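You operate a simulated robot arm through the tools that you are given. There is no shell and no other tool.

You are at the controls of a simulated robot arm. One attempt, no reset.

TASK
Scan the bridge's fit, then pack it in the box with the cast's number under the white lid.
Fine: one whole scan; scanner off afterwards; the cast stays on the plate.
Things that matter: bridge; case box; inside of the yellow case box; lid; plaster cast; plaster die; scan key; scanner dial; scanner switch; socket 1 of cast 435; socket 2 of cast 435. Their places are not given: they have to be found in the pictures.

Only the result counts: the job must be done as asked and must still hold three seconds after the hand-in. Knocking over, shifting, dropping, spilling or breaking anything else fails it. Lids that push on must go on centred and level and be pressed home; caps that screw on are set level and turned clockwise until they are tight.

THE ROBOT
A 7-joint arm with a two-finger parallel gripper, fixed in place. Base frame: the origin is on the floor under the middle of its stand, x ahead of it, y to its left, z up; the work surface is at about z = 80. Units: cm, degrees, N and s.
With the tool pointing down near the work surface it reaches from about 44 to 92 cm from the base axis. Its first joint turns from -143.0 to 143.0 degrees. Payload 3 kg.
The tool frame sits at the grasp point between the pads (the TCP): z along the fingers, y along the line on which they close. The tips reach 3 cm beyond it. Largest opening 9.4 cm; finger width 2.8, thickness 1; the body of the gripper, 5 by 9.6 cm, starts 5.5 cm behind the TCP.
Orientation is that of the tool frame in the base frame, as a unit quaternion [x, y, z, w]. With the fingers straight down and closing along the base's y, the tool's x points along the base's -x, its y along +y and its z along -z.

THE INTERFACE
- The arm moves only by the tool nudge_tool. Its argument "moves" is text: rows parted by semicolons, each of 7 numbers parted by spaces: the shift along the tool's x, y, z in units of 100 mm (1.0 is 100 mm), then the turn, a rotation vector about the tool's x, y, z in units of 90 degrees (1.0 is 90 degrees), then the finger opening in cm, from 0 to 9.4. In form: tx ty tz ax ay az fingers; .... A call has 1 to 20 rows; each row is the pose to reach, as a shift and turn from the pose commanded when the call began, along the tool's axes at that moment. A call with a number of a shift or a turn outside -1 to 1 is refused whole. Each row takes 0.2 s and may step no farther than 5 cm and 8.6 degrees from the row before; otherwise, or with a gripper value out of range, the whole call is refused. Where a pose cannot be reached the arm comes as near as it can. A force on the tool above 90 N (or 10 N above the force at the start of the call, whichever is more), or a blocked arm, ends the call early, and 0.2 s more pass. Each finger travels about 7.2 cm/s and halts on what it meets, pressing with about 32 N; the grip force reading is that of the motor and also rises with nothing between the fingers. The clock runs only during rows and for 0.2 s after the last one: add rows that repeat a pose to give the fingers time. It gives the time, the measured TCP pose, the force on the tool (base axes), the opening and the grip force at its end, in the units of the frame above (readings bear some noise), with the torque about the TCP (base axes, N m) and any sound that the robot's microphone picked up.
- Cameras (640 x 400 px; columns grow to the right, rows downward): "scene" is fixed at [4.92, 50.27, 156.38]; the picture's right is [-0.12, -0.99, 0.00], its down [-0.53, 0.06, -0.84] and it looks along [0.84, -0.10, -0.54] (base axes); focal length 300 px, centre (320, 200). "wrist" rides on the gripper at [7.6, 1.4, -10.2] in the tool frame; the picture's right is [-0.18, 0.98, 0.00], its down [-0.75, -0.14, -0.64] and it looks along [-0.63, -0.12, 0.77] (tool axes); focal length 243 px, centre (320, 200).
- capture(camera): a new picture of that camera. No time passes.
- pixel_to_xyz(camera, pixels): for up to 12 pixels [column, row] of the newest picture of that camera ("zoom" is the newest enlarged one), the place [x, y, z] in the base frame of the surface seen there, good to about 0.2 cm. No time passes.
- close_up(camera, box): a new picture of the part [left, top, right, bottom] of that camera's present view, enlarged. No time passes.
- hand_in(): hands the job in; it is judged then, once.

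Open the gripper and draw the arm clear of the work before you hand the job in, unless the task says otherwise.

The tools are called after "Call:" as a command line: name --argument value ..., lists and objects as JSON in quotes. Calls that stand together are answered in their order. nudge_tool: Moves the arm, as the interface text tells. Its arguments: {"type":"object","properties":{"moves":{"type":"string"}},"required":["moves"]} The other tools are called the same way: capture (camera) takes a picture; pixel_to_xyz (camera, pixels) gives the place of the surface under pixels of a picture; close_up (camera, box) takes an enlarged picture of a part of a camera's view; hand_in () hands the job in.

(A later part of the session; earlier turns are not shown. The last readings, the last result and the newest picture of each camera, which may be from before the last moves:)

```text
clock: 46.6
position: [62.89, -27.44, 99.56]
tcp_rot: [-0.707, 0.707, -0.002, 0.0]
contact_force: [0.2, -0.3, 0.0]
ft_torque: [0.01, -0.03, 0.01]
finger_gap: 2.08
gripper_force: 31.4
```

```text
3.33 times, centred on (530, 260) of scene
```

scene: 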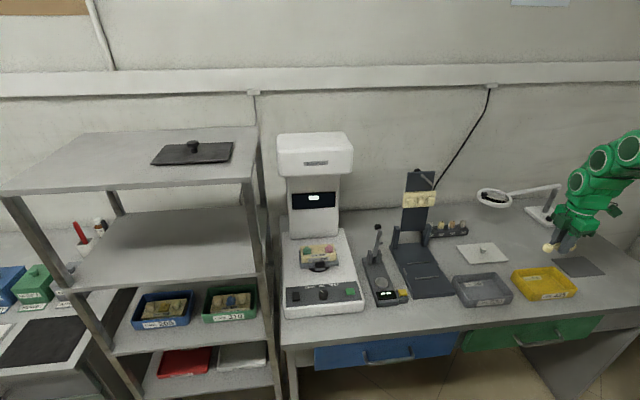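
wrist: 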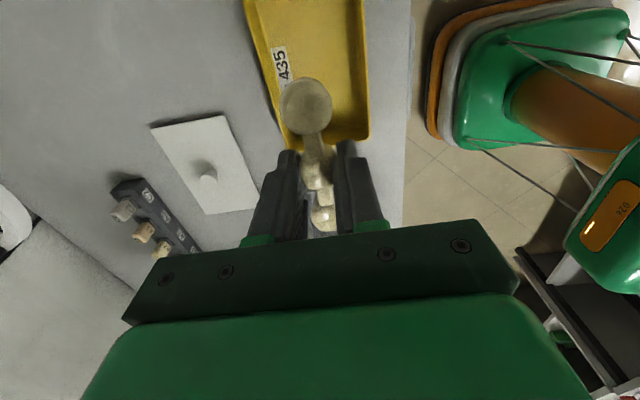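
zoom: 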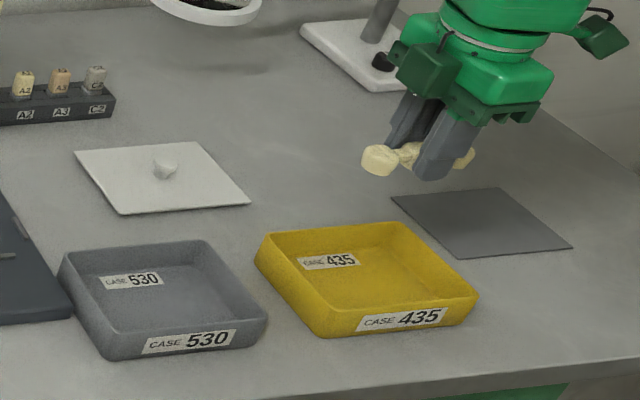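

I move 1.5 cm further in −y to the box centre and descend to TCP z 90.

Call:
nudge_tool --moves "0.08 0 0.1 0 0 0 1.4; 0.15 0 0.3 0 0 0 1.4; 0.15 0 0.5 0 0 0 1.4; 0.15 0 0.7 0 0 0 1.4; 0.15 0 0.9 0 0 0 1.4; 0.15 0 0.95 0 0 0 1.4; 0.15 0 0.95 0 0 0 1.4"

Call:
capture --camera "wrist"

Call:
close_up --camera "scene" --box '[490, 230, 610, 320]'

```text
clock: 48.2
position: [62.74, -28.99, 90.22]
tcp_rot: [-0.707, 0.708, -0.001, 0.0]
contact_force: [0.9, -0.2, -0.8]
ft_torque: [0.01, 0.01, -0.04]
finger_gap: 2.13
gripper_force: 31.6
```

```text
taken
```

wrist: 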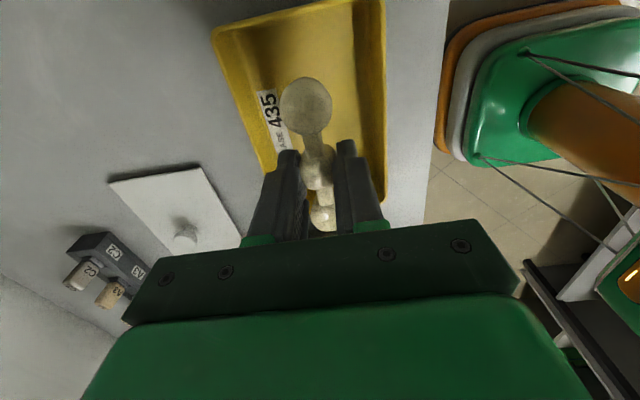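

```text
4.44 times, centred on (550, 275) of scene
```

zoom: 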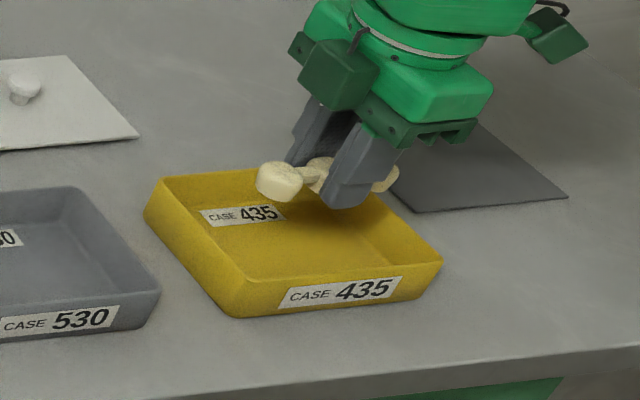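

The bridge hangs over the box centre. I lower to TCP z 85, then slower to set it on the floor.

Call:
nudge_tool --moves "0 -0.01 0.15 0 0 0 1.4; 0 -0.02 0.3 0 0 0 1.4; 0 -0.02 0.42 0 0 0 1.4; 0 -0.02 0.5 0 0 0 1.4; 0 -0.02 0.55 0 0 0 1.4; 0 -0.02 0.55 0 0 0 1.4"

Call:
capture --camera "wrist"

Call:
close_up --camera "scene" --box '[490, 230, 610, 320]'

```text
clock: 49.6
position: [63.03, -29.01, 84.84]
tcp_rot: [-0.707, 0.708, -0.001, 0.0]
contact_force: [-0.8, 0.4, -1.0]
ft_torque: [-0.03, 0.01, -0.05]
finger_gap: 2.09
gripper_force: 32.0
```

```text
taken
```

wrist: 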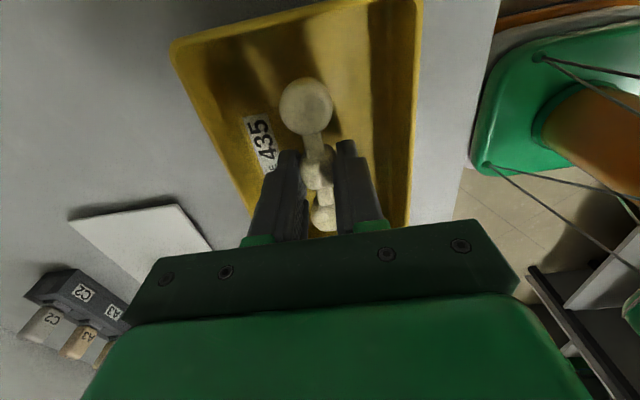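

```text
4.44 times, centred on (550, 275) of scene
```

zoom: 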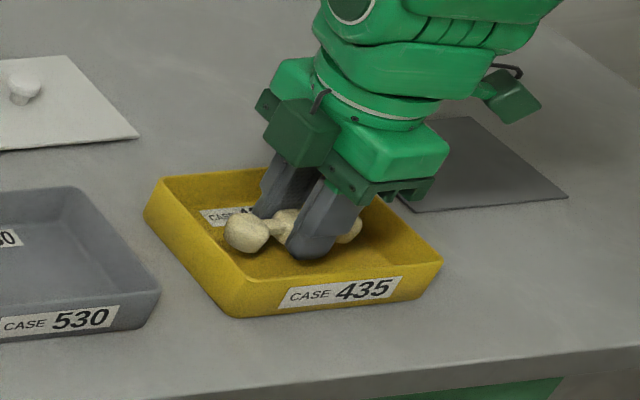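

The bridge is inside the box, just above its floor. I lower in small steps until contact.

Call:
nudge_tool --moves "0 0 0.02 0 0 0 1.4; 0 0 0.04 0 0 0 1.4; 0 0 0.06 0 0 0 1.4; 0 0 0.07 0 0 0 1.4; 0 0 0.08 0 0 0 1.4"

```text
clock: 50.8
position: [63.06, -29.09, 84.05]
tcp_rot: [-0.707, 0.707, -0.001, 0.0]
contact_force: [-0.2, -0.2, -0.4]
ft_torque: [0.0, -0.04, 0.01]
finger_gap: 2.1
gripper_force: 32.0
```

No contact yet at z 84.05. I go on in finer steps.

Call:
nudge_tool --moves "0 0 0.01 0 0 0 1.4; 0 0 0.02 0 0 0 1.4; 0 0 0.03 0 0 0 1.4"

Call:
close_up --camera "scene" --box '[510, 250, 590, 310]'

```text
clock: 51.6
position: [62.99, -29.29, 83.71]
tcp_rot: [0.707, -0.707, 0.0, 0.001]
contact_force: [-0.2, 0.3, -0.7]
ft_torque: [-0.01, -0.01, 0.03]
finger_gap: 2.1
gripper_force: 32.1
```

```text
6.67 times, centred on (550, 280) of scene
```

zoom: 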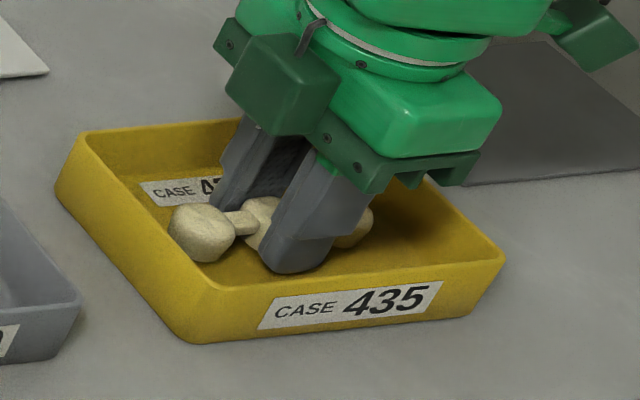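

Still no contact force at z 83.7; two more small steps.

Call:
nudge_tool --moves "0 0 0.008 0 0 0 1.4; 0 0 0.015 0 0 0 1.4"

```text
clock: 52.2
position: [63.1, -29.11, 83.55]
tcp_rot: [-0.707, 0.708, 0.001, 0.0]
contact_force: [0.4, -0.2, -1.2]
ft_torque: [-0.01, 0.02, -0.01]
finger_gap: 2.1
gripper_force: 31.6
```

Still free; I step down further by 0.1 cm at a time.

Call:
nudge_tool --moves "0 0 0.005 0 0 0 1.4; 0 0 0.01 0 0 0 1.4"

Call:
nudge_tool --moves "0 0 0.005 0 0 0 1.4; 0 0 0.01 0 0 0 1.4"

Call:
close_up --camera "scene" --box '[510, 250, 590, 310]'

```text
clock: 52.8
position: [62.96, -29.17, 83.42]
tcp_rot: [-0.706, 0.708, -0.001, 0.0]
contact_force: [-2.7, -0.7, 7.8]
ft_torque: [0.01, 0.13, -0.03]
finger_gap: 2.08
gripper_force: 31.7
```

```text
clock: 53.4
position: [63.08, -29.25, 83.43]
tcp_rot: [-0.706, 0.708, -0.002, 0.0]
contact_force: [4.1, -1.5, 10.8]
ft_torque: [-0.02, -0.07, 0.02]
finger_gap: 2.1
gripper_force: 32.0
```

```text
6.67 times, centred on (550, 280) of scene
```

zoom: 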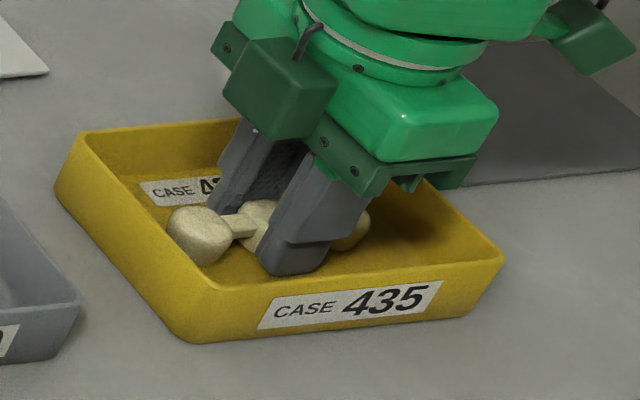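

Contact at z 83.43: the bridge is on the floor. I relieve the pressure by 0.1 cm and open the fingers slowly to 4.6 cm.

Call:
nudge_tool --moves "0 0 -0.012 0 0 0 1.9; 0 0 -0.012 0 0 0 2.2; 0 0 -0.012 0 0 0 2.6; 0 0 -0.012 0 0 0 3.2; 0 0 -0.012 0 0 0 4.0; 0 0 -0.012 0 0 0 4.6; 0 0 -0.012 0 0 0 4.6"

Call:
close_up --camera "scene" --box '[510, 250, 590, 310]'

Call:
capture --camera "wrist"

```text
clock: 55.0
position: [63.04, -29.02, 83.47]
tcp_rot: [-0.706, 0.708, 0.0, 0.0]
contact_force: [0.3, 0.4, -0.4]
ft_torque: [-0.02, -0.04, -0.03]
finger_gap: 4.62
gripper_force: 0.1
```

```text
6.67 times, centred on (550, 280) of scene
```

zoom: 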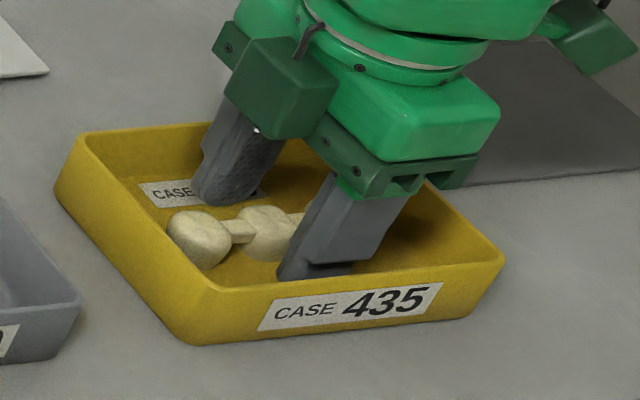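

```text
taken
```

wrist: 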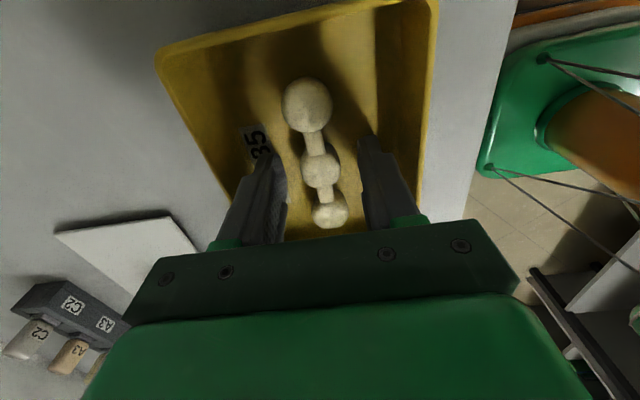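

The bridge stands freely in the box. I lift straight up by 10 cm and look.

Call:
nudge_tool --moves "0 0 -0.1 0 0 0 4.6; 0 0 -0.3 0 0 0 4.6; 0 0 -0.6 0 0 0 4.6; 0 0 -1 0 0 0 4.6; 0 0 -1 0 0 0 4.6"

Call:
capture --camera "scene"

Call:
close_up --camera "scene" --box '[440, 220, 620, 320]'

Call:
capture --camera "wrist"

```text
clock: 56.2
position: [63.05, -28.94, 93.53]
tcp_rot: [-0.707, 0.707, 0.001, 0.0]
contact_force: [0.6, 0.4, 0.5]
ft_torque: [0.01, 0.03, -0.02]
finger_gap: 4.62
gripper_force: 0.1
```

```text
taken
```

scene: 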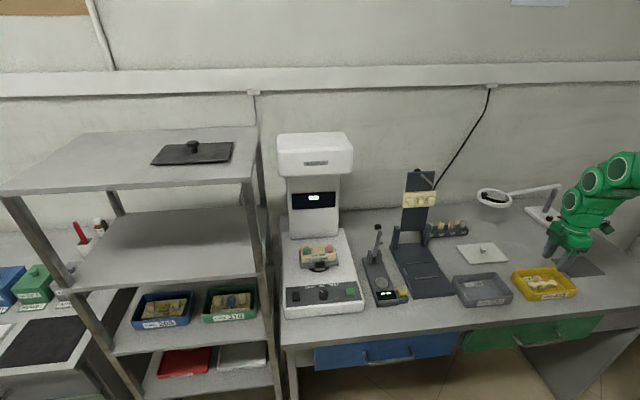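

```text
3.56 times, centred on (530, 270) of scene
```

zoom: 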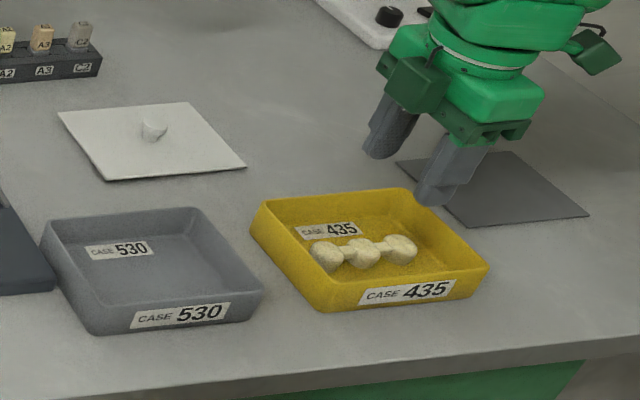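

```text
taken
```

wrist: 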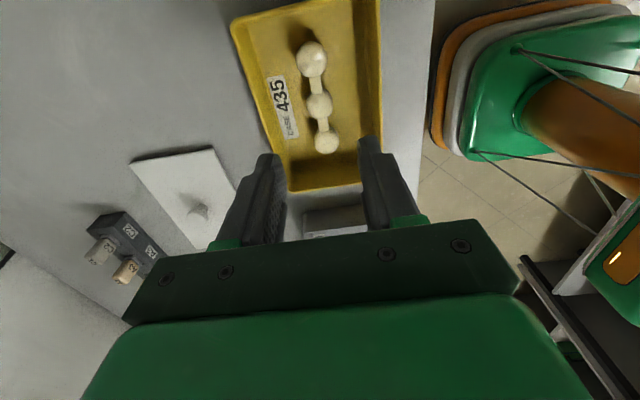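

The bridge lies in the yellow box. To measure box and lid precisely for centring, I move 8 cm in −y and up 5 cm so the wrist camera sees the whole box.

Call:
nudge_tool --moves "0.4 0 -0.3 0 0 0 4.6; 0.8 0 -0.5 0 0 0 4.6; 0.8 0 -0.5 0 0 0 4.6"

Call:
capture --camera "wrist"

```text
clock: 57.0
position: [63.05, -36.75, 98.58]
tcp_rot: [-0.706, 0.708, -0.001, 0.002]
contact_force: [-0.7, -0.3, -0.8]
ft_torque: [-0.01, 0.0, 0.01]
finger_gap: 4.61
gripper_force: 0.1
```

```text
taken
```

wrist: 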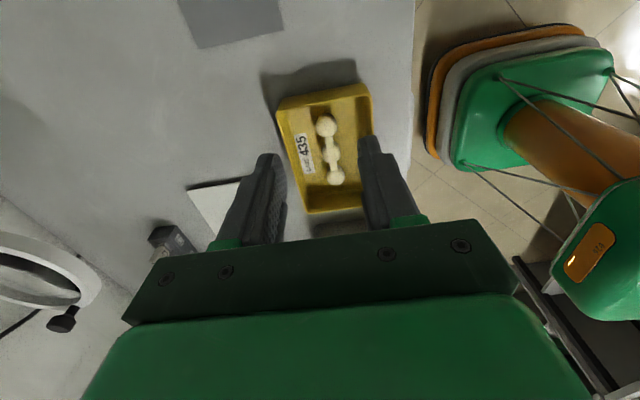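

The whole box is seen at (325,150). I enlarge it to measure its rim.

Call:
close_up --camera "wrist" --box '[260, 70, 400, 225]'

```text
2.58 times, centred on (330, 148) of wrist
```

zoom: 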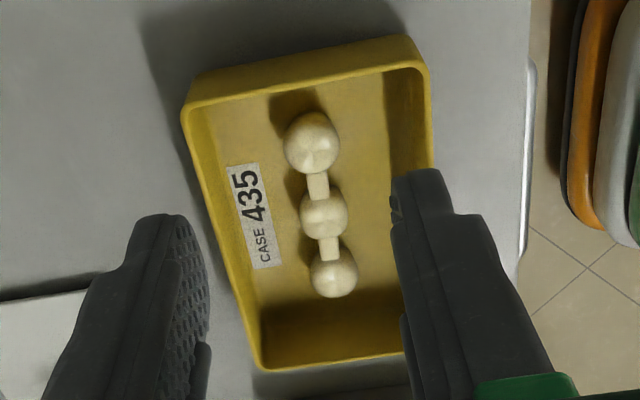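

I measure rim points on all four sides.

Call:
pixel_to_xyz --camera "zoom" --pixels '[[188, 115], [200, 165], [225, 250], [250, 335], [210, 100], [300, 84], [400, 68], [428, 90], [431, 160], [275, 367], [330, 360], [390, 354]]'

Call:
pixel_to_xyz --camera "zoom" --pixels '[[312, 140], [323, 210], [332, 270], [280, 300], [370, 250], [350, 150], [240, 130], [300, 60], [60, 310], [20, 305]]'

```text
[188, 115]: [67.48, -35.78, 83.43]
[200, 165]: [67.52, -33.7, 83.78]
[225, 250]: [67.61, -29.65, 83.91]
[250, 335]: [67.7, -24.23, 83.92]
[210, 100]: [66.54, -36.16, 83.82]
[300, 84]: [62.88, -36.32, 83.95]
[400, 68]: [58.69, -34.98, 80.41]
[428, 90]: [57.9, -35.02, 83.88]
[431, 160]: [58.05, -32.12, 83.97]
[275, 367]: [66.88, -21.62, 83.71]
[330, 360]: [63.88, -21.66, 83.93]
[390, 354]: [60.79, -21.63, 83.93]
```

```text
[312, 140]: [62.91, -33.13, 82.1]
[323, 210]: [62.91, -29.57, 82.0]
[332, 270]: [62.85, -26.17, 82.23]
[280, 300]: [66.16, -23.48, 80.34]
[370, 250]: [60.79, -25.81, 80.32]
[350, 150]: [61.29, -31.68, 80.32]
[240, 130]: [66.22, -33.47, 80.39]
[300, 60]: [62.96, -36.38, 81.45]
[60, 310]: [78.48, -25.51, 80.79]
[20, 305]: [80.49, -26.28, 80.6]
```

Box rim centre comes out at about (62.8, −28.95), rim z 83.9, yaw about 0–1°. Before moving to the lid I measure the magnifier lamp near it and the lid in the scene view.

Call:
capture --camera "scene"

Call:
pixel_to_xyz --camera "scene" --pixels '[[495, 206], [479, 197], [511, 201], [495, 190], [535, 190], [557, 187], [545, 215], [460, 236], [466, 225], [483, 246], [483, 250], [481, 256]]'

Call:
close_up --camera "scene" --box '[450, 235, 520, 270]'

```text
taken
```

scene: 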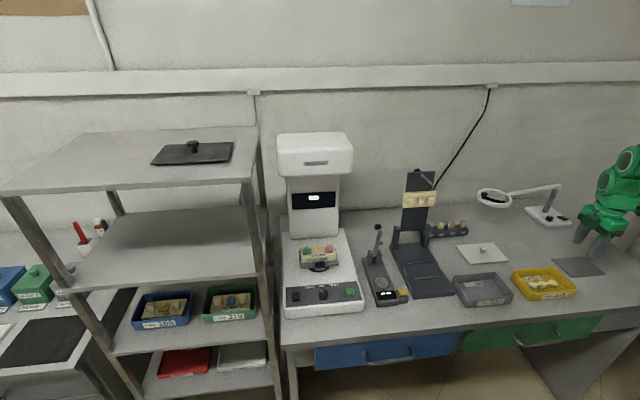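

```text
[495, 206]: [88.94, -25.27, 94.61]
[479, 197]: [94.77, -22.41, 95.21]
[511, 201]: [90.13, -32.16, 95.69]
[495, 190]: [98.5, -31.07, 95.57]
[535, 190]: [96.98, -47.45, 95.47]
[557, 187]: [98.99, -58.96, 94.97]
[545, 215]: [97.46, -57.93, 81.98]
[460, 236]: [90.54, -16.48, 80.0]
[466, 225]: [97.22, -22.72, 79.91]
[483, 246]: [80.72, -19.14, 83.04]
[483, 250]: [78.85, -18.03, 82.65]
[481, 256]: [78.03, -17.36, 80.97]
```

```text
9.14 times, centred on (485, 252) of scene
```

zoom: 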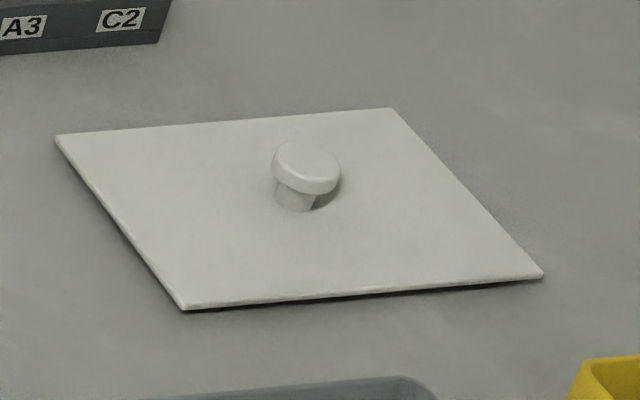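

The lamp ring is at x ≥ 88.9, z 95: far enough. The knob is a mushroom head at about (79.7, −18.5), z 82.2–83.1. I move to where the wrist camera sees the lid well.

Call:
nudge_tool --moves "-0.25 -0.38 0 0 0 0 4.6; -0.45 -0.75 0 0 0 0 4.6"

Call:
nudge_tool --moves "-0.25 -0.38 0.1 0 0 0 4.6; -0.45 -0.75 0.3 0 0 0 4.6; -0.45 -0.75 0.3 0 0 0 4.6"

Call:
capture --camera "wrist"

```text
clock: 57.6
position: [70.56, -32.35, 98.57]
tcp_rot: [-0.707, 0.708, 0.0, -0.001]
contact_force: [-0.1, 0.3, 0.4]
ft_torque: [0.0, 0.01, 0.05]
finger_gap: 4.61
gripper_force: 0.0
```

```text
clock: 58.4
position: [78.37, -28.18, 95.64]
tcp_rot: [-0.707, 0.708, 0.0, 0.0]
contact_force: [-0.4, 0.1, 0.6]
ft_torque: [-0.02, 0.04, -0.01]
finger_gap: 4.59
gripper_force: 0.0
```

```text
taken
```

wrist: 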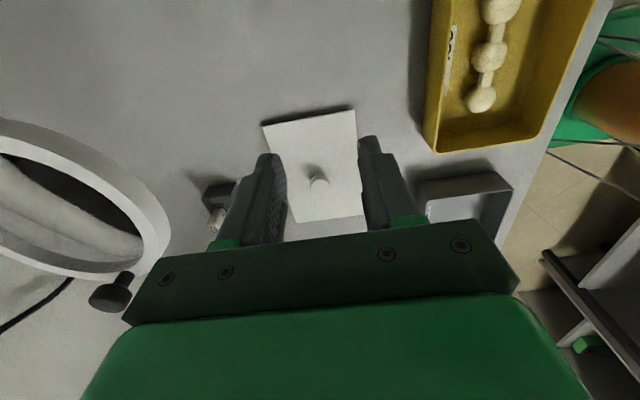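

The lid is at (315,170). I enlarge it and measure.

Call:
close_up --camera "wrist" --box '[245, 95, 385, 235]'

```text
2.86 times, centred on (315, 165) of wrist
```

zoom: 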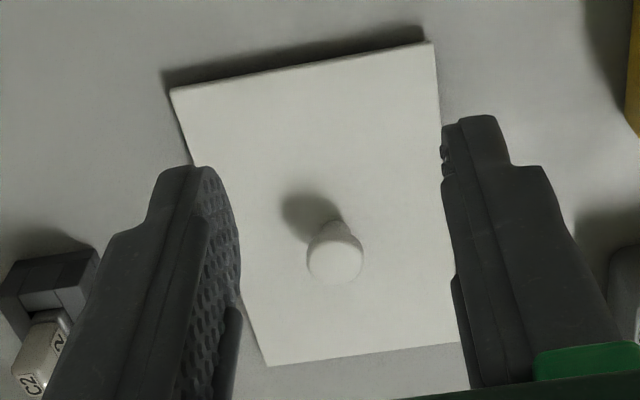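

Call:
pixel_to_xyz --camera "zoom" --pixels '[[175, 95], [190, 150], [180, 110], [428, 48], [300, 72], [365, 60], [436, 100], [437, 75], [268, 360], [360, 352], [335, 258], [340, 228]]'

Call:
pixel_to_xyz --camera "zoom" --pixels '[[312, 258], [358, 258], [335, 280], [335, 240], [250, 310], [260, 340], [310, 358], [440, 347], [448, 280], [220, 120], [400, 300], [300, 320]]'

```text
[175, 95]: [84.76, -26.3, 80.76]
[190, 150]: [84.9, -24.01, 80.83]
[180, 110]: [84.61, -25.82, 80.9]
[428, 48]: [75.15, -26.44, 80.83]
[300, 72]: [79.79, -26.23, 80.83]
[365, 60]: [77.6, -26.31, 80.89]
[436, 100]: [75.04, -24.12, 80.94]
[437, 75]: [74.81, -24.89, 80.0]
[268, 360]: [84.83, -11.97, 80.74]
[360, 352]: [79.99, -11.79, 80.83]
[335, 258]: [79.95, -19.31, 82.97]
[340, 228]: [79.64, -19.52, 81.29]
```

```text
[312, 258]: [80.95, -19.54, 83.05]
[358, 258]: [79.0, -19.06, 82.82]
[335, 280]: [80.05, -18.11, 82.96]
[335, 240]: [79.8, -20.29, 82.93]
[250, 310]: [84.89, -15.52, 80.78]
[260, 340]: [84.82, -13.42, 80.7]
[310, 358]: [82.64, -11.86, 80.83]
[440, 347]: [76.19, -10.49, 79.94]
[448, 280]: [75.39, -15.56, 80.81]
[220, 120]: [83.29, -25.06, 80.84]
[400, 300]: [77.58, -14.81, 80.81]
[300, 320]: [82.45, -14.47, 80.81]
```

Lid centre is about (79.95, −19.1) with the knob at its centre, yaw about 0°. I sample the box's rims more densely in an enlarged scene view to get its yaw and centre.

Call:
close_up --camera "scene" --box '[505, 260, 585, 308]'

```text
8.00 times, centred on (545, 284) of scene
```

zoom: 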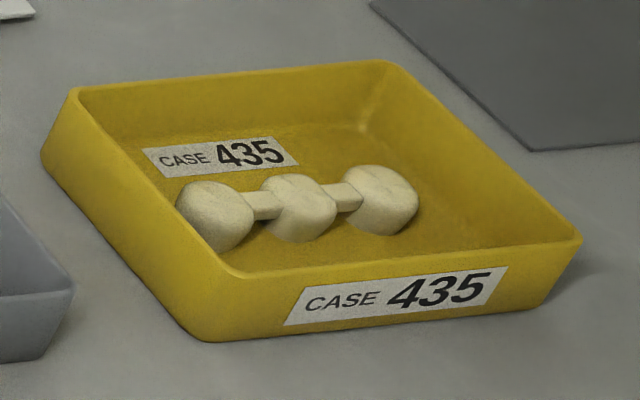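

Call:
pixel_to_xyz --camera "zoom" --pixels '[[110, 87], [150, 83], [200, 78], [250, 73], [300, 69], [350, 64], [260, 276], [310, 272], [370, 265], [430, 258], [490, 251], [550, 244]]'

Call:
pixel_to_xyz --camera "zoom" --pixels '[[82, 107], [105, 135], [130, 163], [155, 192], [180, 222], [205, 250], [410, 78], [440, 107], [470, 134], [500, 161], [530, 189], [560, 217]]'

```text
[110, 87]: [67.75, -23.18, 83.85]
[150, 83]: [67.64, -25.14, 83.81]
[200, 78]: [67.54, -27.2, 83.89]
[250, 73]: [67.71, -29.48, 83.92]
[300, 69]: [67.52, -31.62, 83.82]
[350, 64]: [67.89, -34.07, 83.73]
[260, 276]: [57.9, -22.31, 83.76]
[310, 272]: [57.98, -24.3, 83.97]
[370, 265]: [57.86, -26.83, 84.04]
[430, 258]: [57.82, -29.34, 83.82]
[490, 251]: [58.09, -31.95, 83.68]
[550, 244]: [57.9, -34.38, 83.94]
```

```text
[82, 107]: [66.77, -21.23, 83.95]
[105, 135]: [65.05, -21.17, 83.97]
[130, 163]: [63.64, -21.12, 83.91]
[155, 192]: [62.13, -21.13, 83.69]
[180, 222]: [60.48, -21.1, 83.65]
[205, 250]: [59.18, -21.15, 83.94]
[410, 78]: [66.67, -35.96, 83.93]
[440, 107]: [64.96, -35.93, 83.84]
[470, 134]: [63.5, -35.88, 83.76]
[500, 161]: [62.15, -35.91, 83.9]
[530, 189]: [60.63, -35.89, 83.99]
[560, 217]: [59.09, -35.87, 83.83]
```

Box: x 57.93–67.68, y −21.15 to −35.91 in this view, yaw within about 0.6°. I sample the lid in the same way.

Call:
close_up --camera "scene" --box '[450, 235, 520, 270]'

Call:
pixel_to_xyz --camera "zoom" --pixels '[[80, 135], [140, 131], [200, 126], [260, 121], [320, 116], [380, 111], [200, 303], [260, 299], [320, 294], [390, 289], [460, 283], [525, 277]]'

Call:
pixel_to_xyz --camera "zoom" --pixels '[[70, 150], [90, 177], [110, 206], [130, 233], [150, 260], [172, 291], [402, 121], [425, 146], [450, 174], [475, 202], [500, 229], [525, 257]]'

```text
9.14 times, centred on (485, 252) of scene
```

zoom: 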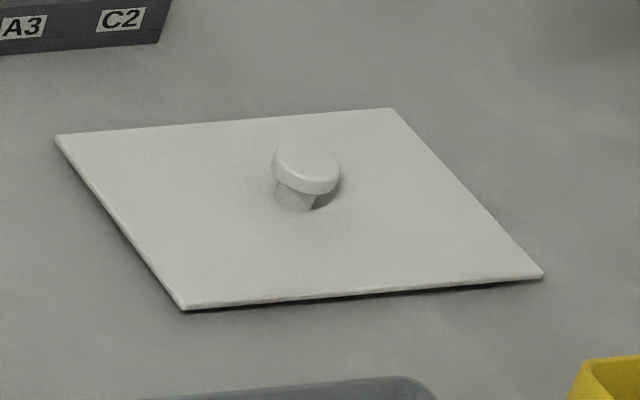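

```text
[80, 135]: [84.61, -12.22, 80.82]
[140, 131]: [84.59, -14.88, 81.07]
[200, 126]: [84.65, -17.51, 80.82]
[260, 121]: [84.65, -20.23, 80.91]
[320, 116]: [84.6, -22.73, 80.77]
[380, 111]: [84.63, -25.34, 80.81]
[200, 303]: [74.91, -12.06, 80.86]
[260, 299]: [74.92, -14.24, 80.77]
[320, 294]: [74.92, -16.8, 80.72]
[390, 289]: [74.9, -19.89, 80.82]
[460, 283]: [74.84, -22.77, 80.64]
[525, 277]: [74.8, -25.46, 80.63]
```

```text
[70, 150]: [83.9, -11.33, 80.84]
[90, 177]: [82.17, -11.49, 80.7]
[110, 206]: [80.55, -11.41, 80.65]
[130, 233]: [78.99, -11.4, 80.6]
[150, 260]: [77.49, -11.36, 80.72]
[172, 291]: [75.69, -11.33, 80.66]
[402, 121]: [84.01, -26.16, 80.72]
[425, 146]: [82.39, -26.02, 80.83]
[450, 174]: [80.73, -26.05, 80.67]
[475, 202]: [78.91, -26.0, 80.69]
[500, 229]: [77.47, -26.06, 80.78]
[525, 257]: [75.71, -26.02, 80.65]
```

Lid: x 74.88–84.65, y −11.39 to −26.05, same yaw as the box in this view. The needed shift from lid to box is about (−17.05, −9.84). I go above the knob at (79.9, −19.0).

Call:
nudge_tool --moves "-0.46 -0.08 0 0 0 0 4.6; -0.918 -0.153 0 0 0 0 4.6; -0.918 -0.153 0.3 0 0 0 4.6; -0.918 -0.153 0.6 0 0 0 4.6; -0.918 -0.153 0.6 0 0 0 4.6"

Call:
capture --camera "wrist"

Call:
close_up --camera "scene" --box '[440, 190, 540, 280]'

```text
clock: 59.6
position: [79.78, -18.92, 89.17]
tcp_rot: [-0.707, 0.708, 0.0, 0.0]
contact_force: [0.2, -0.6, -0.5]
ft_torque: [-0.03, -0.01, 0.0]
finger_gap: 4.63
gripper_force: 0.1
```

```text
taken
```

wrist: 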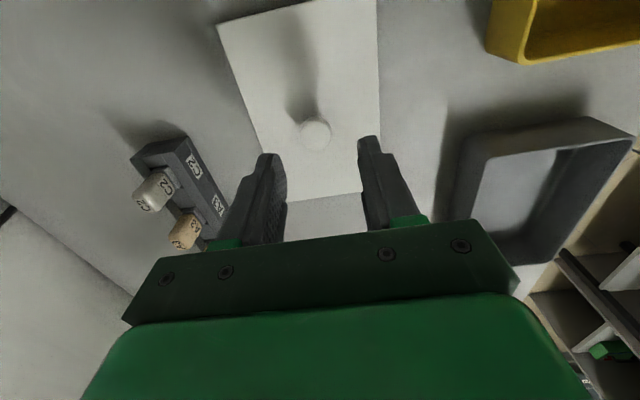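

```text
4.44 times, centred on (490, 235) of scene
```

zoom: 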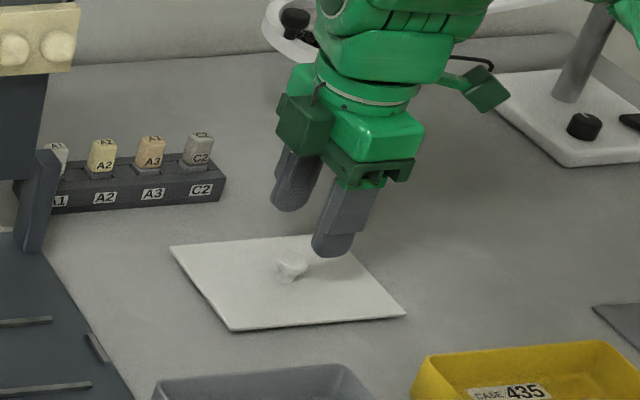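

I measure the knob again from here.

Call:
close_up --camera "wrist" --box '[270, 90, 370, 180]'

Call:
pixel_to_xyz --camera "wrist" --pixels '[[316, 134], [302, 134], [329, 134], [316, 146], [316, 124], [306, 143], [325, 143], [270, 55], [340, 55], [345, 180], [290, 185], [375, 90]]'

```text
4.44 times, centred on (320, 135) of wrist
```

zoom: 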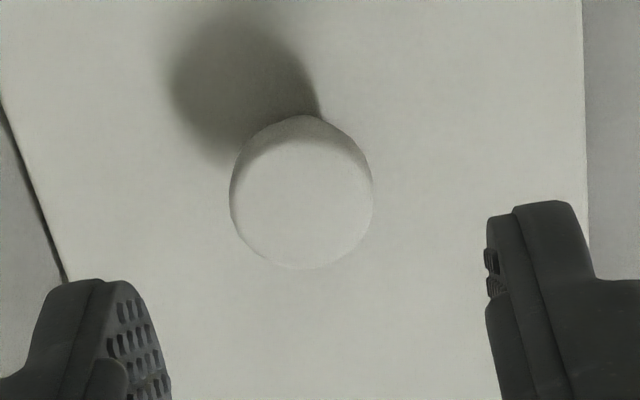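

```text
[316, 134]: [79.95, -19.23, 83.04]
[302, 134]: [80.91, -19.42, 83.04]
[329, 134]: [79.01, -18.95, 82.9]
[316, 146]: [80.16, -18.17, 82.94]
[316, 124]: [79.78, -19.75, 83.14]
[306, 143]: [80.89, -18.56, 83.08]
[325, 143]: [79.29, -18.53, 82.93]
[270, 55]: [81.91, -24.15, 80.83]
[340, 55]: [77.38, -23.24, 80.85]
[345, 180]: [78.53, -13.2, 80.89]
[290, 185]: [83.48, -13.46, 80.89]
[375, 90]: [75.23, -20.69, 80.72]
```

Knob centre is (79.96, −19.05), top z 83.0. I lower to TCP z 84.35 (tips about 0.5 cm over the lid plate).

Call:
nudge_tool --moves "0.01 -0.015 0.2 0 0 0 4.6; 0.01 -0.015 0.35 0 0 0 4.6; 0.01 -0.015 0.45 0 0 0 4.6; 0.01 -0.015 0.485 0 0 0 4.6; 0.01 -0.015 0.485 0 0 0 4.6"

Call:
close_up --camera "wrist" --box '[230, 80, 410, 220]'

Call:
close_up --camera "scene" --box '[450, 215, 520, 275]'

```text
clock: 60.8
position: [79.67, -18.97, 84.66]
tcp_rot: [-0.707, 0.708, -0.001, 0.0]
contact_force: [-0.3, -0.6, 0.2]
ft_torque: [-0.02, 0.03, 0.02]
finger_gap: 4.59
gripper_force: 0.1
```

```text
2.86 times, centred on (320, 150) of wrist
```

zoom: 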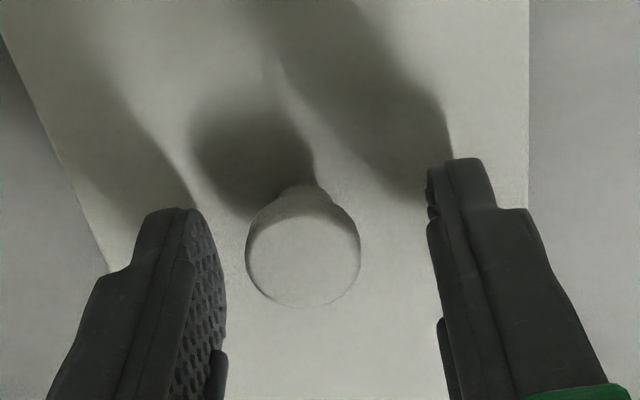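

```text
6.67 times, centred on (485, 245) of scene
```

zoom: 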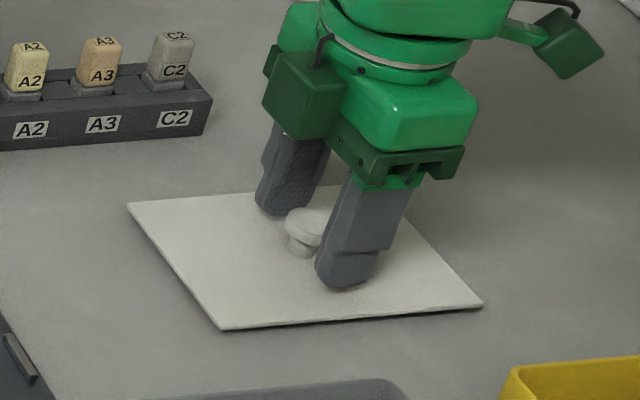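

The knob is nearer the rear finger; TCP x reads 79.67 against knob 79.96. I shift +0.28 cm in x, lower 0.2 cm, and close part way.

Call:
nudge_tool --moves "0.005 -0.028 0.01 0 0 0 4.6; 0.005 -0.028 0.02 0 0 0 4.0; 0.005 -0.028 0.02 0 0 0 3.4; 0.005 -0.028 0.02 0 0 0 3.0; 0.005 -0.028 0.02 0 0 0 3.0"

Call:
close_up --camera "wrist" --box '[230, 80, 410, 220]'

Call:
pixel_to_xyz --camera "zoom" --pixels '[[305, 260], [255, 260], [355, 260], [305, 300], [235, 200], [225, 215], [408, 200], [415, 175]]'

```text
clock: 62.0
position: [79.95, -18.92, 84.3]
tcp_rot: [-0.707, 0.708, -0.002, 0.0]
contact_force: [0.0, 0.2, 0.9]
ft_torque: [0.02, 0.0, 0.04]
finger_gap: 2.99
gripper_force: 0.1
```

```text
2.86 times, centred on (320, 150) of wrist
```

zoom: 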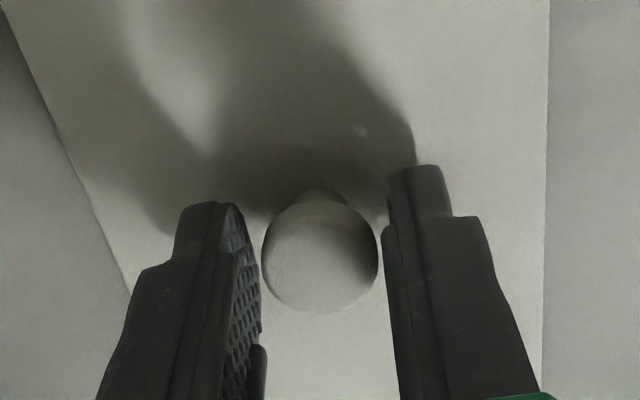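

```text
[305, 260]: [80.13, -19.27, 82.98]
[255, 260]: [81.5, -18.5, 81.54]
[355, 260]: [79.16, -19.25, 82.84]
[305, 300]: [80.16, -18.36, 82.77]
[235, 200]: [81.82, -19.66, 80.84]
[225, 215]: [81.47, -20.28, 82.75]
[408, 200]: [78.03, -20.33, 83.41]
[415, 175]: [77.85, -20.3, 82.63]
```

The knob is centred between the pads. I close on it gradually.

Call:
nudge_tool --moves "0 0 0 0 0 0 2.7; 0 0 0 0 0 0 2.4; 0 0 0 0 0 0 2.2; 0 0 0 0 0 0 2.0; 0 0 0 0 0 0 1.8; 0 0 0 0 0 0 1.2; 0 0 0 0 0 0 1.2"

Call:
close_up --camera "wrist" --box '[230, 80, 410, 220]'

Call:
close_up --camera "scene" --box '[450, 215, 520, 275]'

```text
clock: 63.6
position: [79.95, -19.11, 84.26]
tcp_rot: [-0.707, 0.707, -0.002, 0.0]
contact_force: [0.0, -0.6, 1.1]
ft_torque: [-0.01, 0.0, 0.0]
finger_gap: 2.12
gripper_force: 31.4
```

```text
2.86 times, centred on (320, 150) of wrist
```

zoom: 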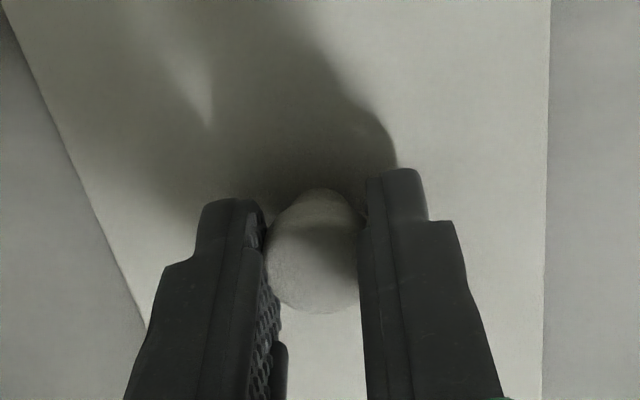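

```text
6.67 times, centred on (485, 245) of scene
```

zoom: 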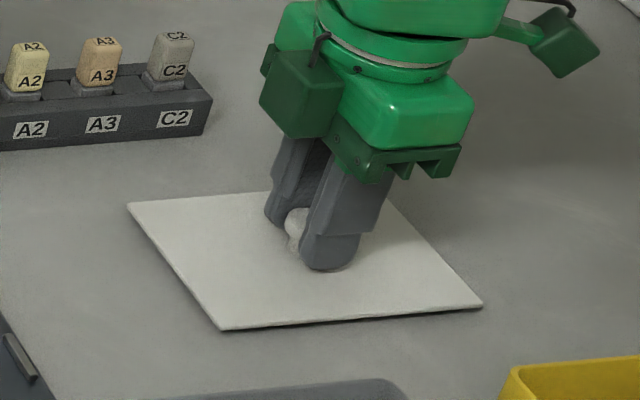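

Gripped at 2.12 cm. I lift slowly 4 cm and check that the lid hangs level.

Call:
nudge_tool --moves "0 0 -0.03 0 0 0 1.2; 0 0 -0.08 0 0 0 1.2; 0 0 -0.15 0 0 0 1.2; 0 0 -0.25 0 0 0 1.2; 0 0 -0.35 0 0 0 1.2; 0 0 -0.4 0 0 0 1.2; 0 0 -0.4 0 0 0 1.2"

Call:
close_up --camera "scene" --box '[440, 200, 540, 280]'

Call:
capture --camera "wrist"

```text
clock: 65.2
position: [79.95, -19.16, 88.41]
tcp_rot: [-0.706, 0.708, -0.001, 0.0]
contact_force: [0.3, 0.1, -0.2]
ft_torque: [0.01, -0.01, -0.03]
finger_gap: 2.14
gripper_force: 32.1
```

```text
5.00 times, centred on (490, 240) of scene
```

zoom: 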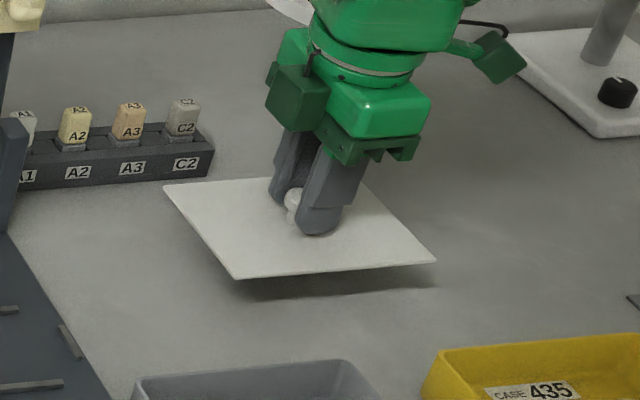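

```text
taken
```

wrist: 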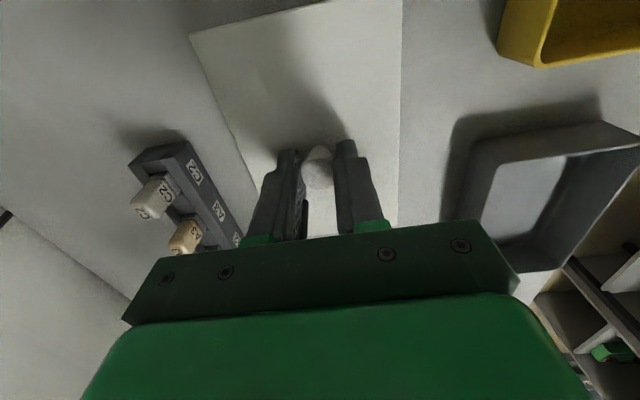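

The lid is up. I measure its corners for level.

Call:
close_up --camera "scene" --box '[440, 200, 540, 280]'

Call:
pixel_to_xyz --camera "zoom" --pixels '[[175, 190], [200, 200], [225, 185], [260, 183], [240, 270], [300, 268], [360, 264], [425, 259], [400, 240], [375, 205], [215, 230], [265, 240]]'

Call:
pixel_to_xyz --camera "wrist" --pixels '[[200, 40], [240, 30], [300, 15], [350, 5], [390, 5], [395, 60], [393, 120], [230, 100], [250, 150], [390, 200], [300, 100], [350, 60]]'

```text
5.00 times, centred on (490, 240) of scene
```

zoom: 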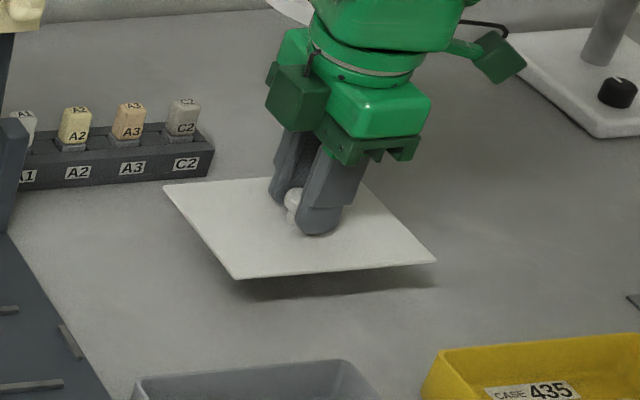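

```text
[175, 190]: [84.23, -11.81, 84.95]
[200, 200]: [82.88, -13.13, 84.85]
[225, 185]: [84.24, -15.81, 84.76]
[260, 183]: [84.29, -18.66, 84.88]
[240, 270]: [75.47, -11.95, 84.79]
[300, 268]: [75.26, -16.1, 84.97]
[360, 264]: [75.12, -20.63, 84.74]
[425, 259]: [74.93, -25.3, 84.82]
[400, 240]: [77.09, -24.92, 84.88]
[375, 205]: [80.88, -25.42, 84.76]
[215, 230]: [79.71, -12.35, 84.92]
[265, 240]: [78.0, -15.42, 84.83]
```

```text
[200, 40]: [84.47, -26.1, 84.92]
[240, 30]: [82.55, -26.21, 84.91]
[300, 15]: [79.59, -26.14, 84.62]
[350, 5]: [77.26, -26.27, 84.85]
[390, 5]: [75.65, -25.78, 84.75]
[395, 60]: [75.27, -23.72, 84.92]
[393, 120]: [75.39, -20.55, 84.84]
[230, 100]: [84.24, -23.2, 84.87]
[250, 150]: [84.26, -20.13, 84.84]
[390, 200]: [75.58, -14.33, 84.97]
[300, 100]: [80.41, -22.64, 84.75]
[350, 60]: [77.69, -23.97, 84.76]
```

The lid hangs level (z 84.8–84.9 all over). I raise it 6.5 cm and carry it over the yellow box in gentle steps.

Call:
nudge_tool --moves "0 0 -0.1 0 0 0 1.2; 0 0 -0.25 0 0 0 1.2; 0 0 -0.45 0 0 0 1.2; 0 0 -0.6 0 0 0 1.2; 0 0 -0.65 0 0 0 1.2; 0 0 -0.65 0 0 0 1.2"

Call:
nudge_tool --moves "0.05 0.08 0 0 0 0 1.2; 0.12 0.22 0 0 0 0 1.2; 0.22 0.4 0 0 0 0 1.2; 0.34 0.6 0 0 0 0 1.2; 0.45 0.76 0 0 0 0 1.2; 0.49 0.85 0 0 0 0 1.2; 0.492 0.853 0 0 0 0 1.2"

Call:
nudge_tool --moves "0.05 0.08 0 0 0 0 1.2; 0.12 0.22 0 0 0 0 1.2; 0.22 0.4 0 0 0 0 1.2; 0.34 0.6 0 0 0 0 1.2; 0.45 0.76 0 0 0 0 1.2; 0.49 0.85 0 0 0 0 1.2; 0.492 0.852 0 0 0 0 1.2; 0.492 0.852 0 0 0 0 1.2"

Call:
capture --camera "wrist"

Call:
close_up --camera "scene" --box '[490, 220, 610, 320]'

```text
clock: 66.6
position: [79.95, -19.28, 94.87]
tcp_rot: [-0.706, 0.708, 0.0, 0.0]
contact_force: [-0.1, 1.2, -0.1]
ft_torque: [-0.03, -0.02, 0.03]
finger_gap: 2.15
gripper_force: 31.8
```

```text
clock: 68.2
position: [71.49, -24.01, 94.99]
tcp_rot: [-0.707, 0.708, -0.001, 0.0]
contact_force: [-0.6, 0.0, -0.8]
ft_torque: [-0.03, 0.01, -0.02]
finger_gap: 2.15
gripper_force: 31.6
```

```text
clock: 70.0
position: [62.92, -28.95, 94.84]
tcp_rot: [-0.706, 0.708, -0.001, 0.0]
contact_force: [0.7, 0.6, -0.1]
ft_torque: [0.0, 0.03, -0.02]
finger_gap: 2.12
gripper_force: 31.8
```

```text
taken
```

wrist: 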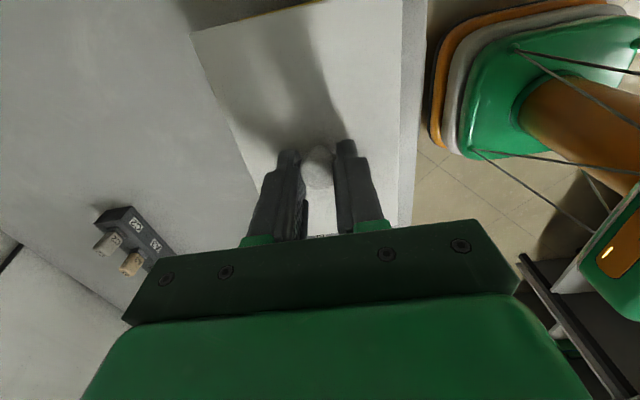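

```text
4.00 times, centred on (550, 270) of scene
```

zoom: 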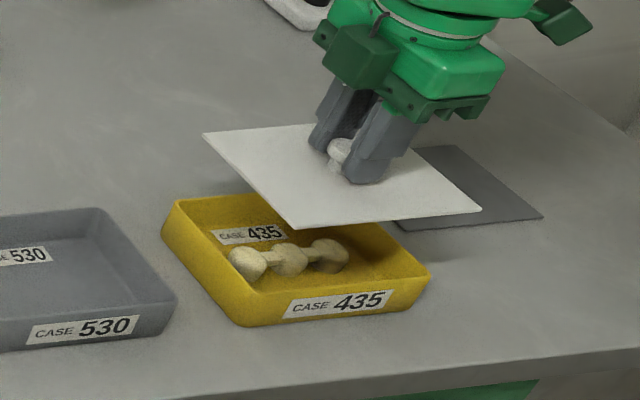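

The lid is over the box. I sample the lid's edges in the scene view to compare with the box's.

Call:
close_up --camera "scene" --box '[535, 243, 615, 291]'

Call:
close_up --camera "scene" --box '[530, 240, 620, 290]'

```text
8.00 times, centred on (575, 267) of scene
```

zoom: 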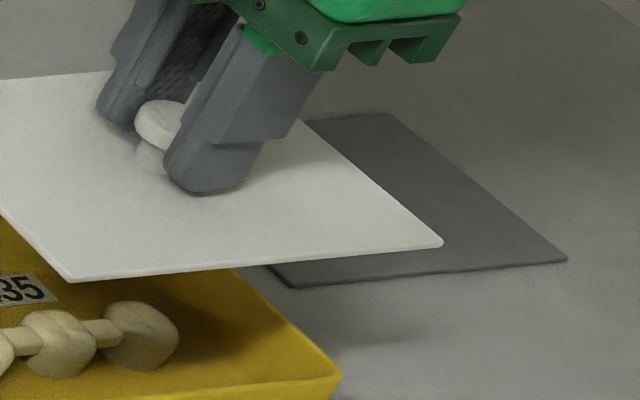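

```text
7.11 times, centred on (575, 265) of scene
```

zoom: 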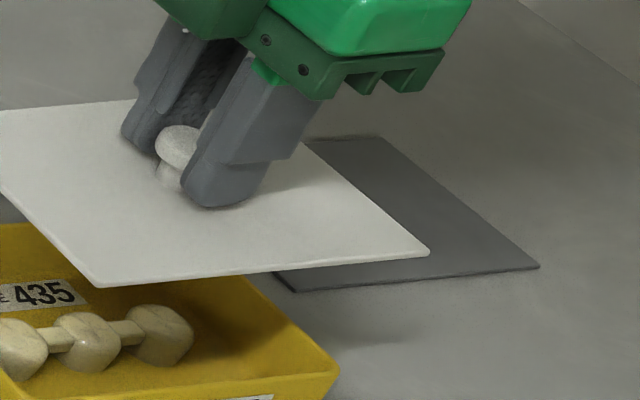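

Call:
close_up --camera "scene" --box '[515, 243, 595, 287]'

```text
8.00 times, centred on (555, 265) of scene
```

zoom: 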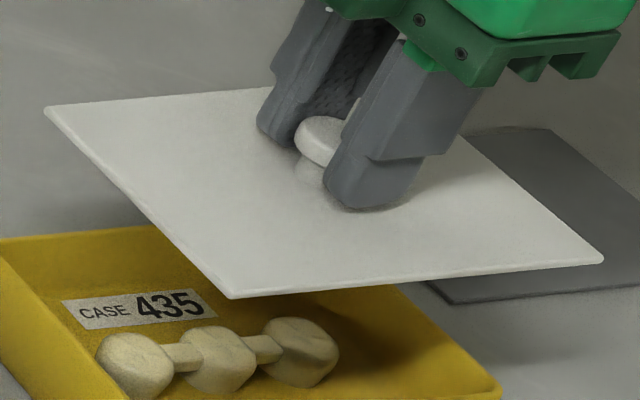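

Call:
pixel_to_xyz --camera "zoom" --pixels '[[70, 109], [120, 105], [180, 100], [240, 94], [260, 292], [340, 285], [420, 277], [500, 269], [570, 262], [240, 290]]'

Call:
pixel_to_xyz --camera "zoom" --pixels '[[62, 125], [90, 154], [120, 184], [150, 215], [180, 245], [210, 275], [490, 166], [510, 183], [530, 201], [550, 218], [570, 235], [590, 253]]'

```text
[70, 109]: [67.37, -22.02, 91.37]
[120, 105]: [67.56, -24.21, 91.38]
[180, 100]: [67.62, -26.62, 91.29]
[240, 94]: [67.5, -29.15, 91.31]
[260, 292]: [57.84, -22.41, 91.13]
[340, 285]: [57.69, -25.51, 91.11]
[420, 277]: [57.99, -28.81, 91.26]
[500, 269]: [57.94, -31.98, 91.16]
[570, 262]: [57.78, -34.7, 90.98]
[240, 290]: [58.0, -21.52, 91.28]
```

```text
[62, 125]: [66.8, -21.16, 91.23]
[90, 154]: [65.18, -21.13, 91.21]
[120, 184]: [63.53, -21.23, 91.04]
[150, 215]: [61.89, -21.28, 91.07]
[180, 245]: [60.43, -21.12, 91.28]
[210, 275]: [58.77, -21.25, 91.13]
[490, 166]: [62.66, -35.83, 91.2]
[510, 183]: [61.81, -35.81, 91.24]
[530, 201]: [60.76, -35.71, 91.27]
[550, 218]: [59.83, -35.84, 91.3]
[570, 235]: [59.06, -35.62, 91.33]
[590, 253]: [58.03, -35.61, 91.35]
```

Lid centre (62.72, −28.47) against box centre (62.80, −28.53): within 0.1 cm. I correct by that and lower to TCP z 89.3, just above the rim.

Call:
nudge_tool --moves "0.005 -0.006 0.1 0 0 0 1.2; 0.005 -0.006 0.25 0 0 0 1.2; 0.005 -0.006 0.4 0 0 0 1.2; 0.005 -0.006 0.5 0 0 0 1.2; 0.005 -0.006 0.55 0 0 0 1.2; 0.005 -0.006 0.55 0 0 0 1.2"

Call:
close_up --camera "scene" --box '[505, 250, 595, 310]'

Call:
capture --camera "wrist"

```text
clock: 71.4
position: [62.98, -28.88, 89.2]
tcp_rot: [-0.707, 0.707, 0.0, 0.0]
contact_force: [0.1, -0.1, 0.2]
ft_torque: [0.0, 0.04, -0.01]
finger_gap: 2.13
gripper_force: 31.6
```

```text
6.67 times, centred on (550, 280) of scene
```

zoom: 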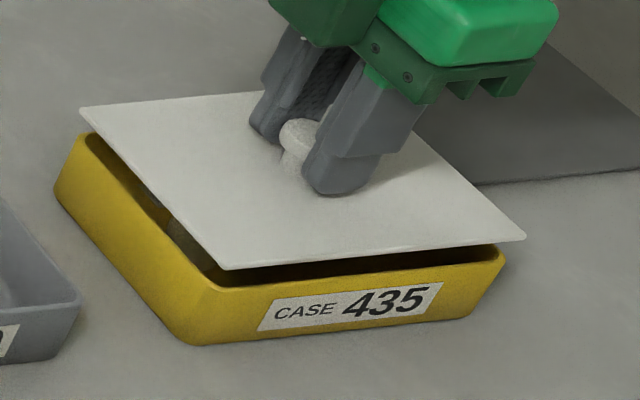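

```text
taken
```

wrist: 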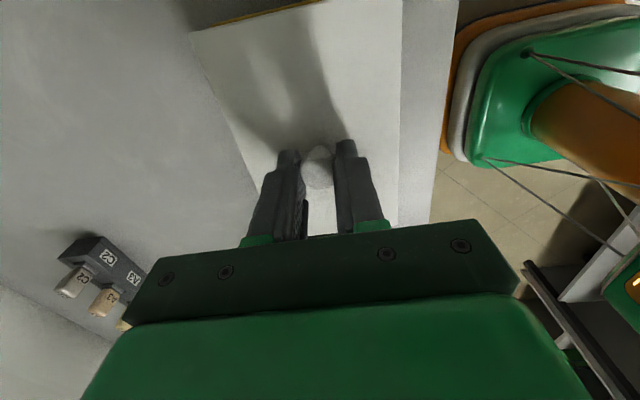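

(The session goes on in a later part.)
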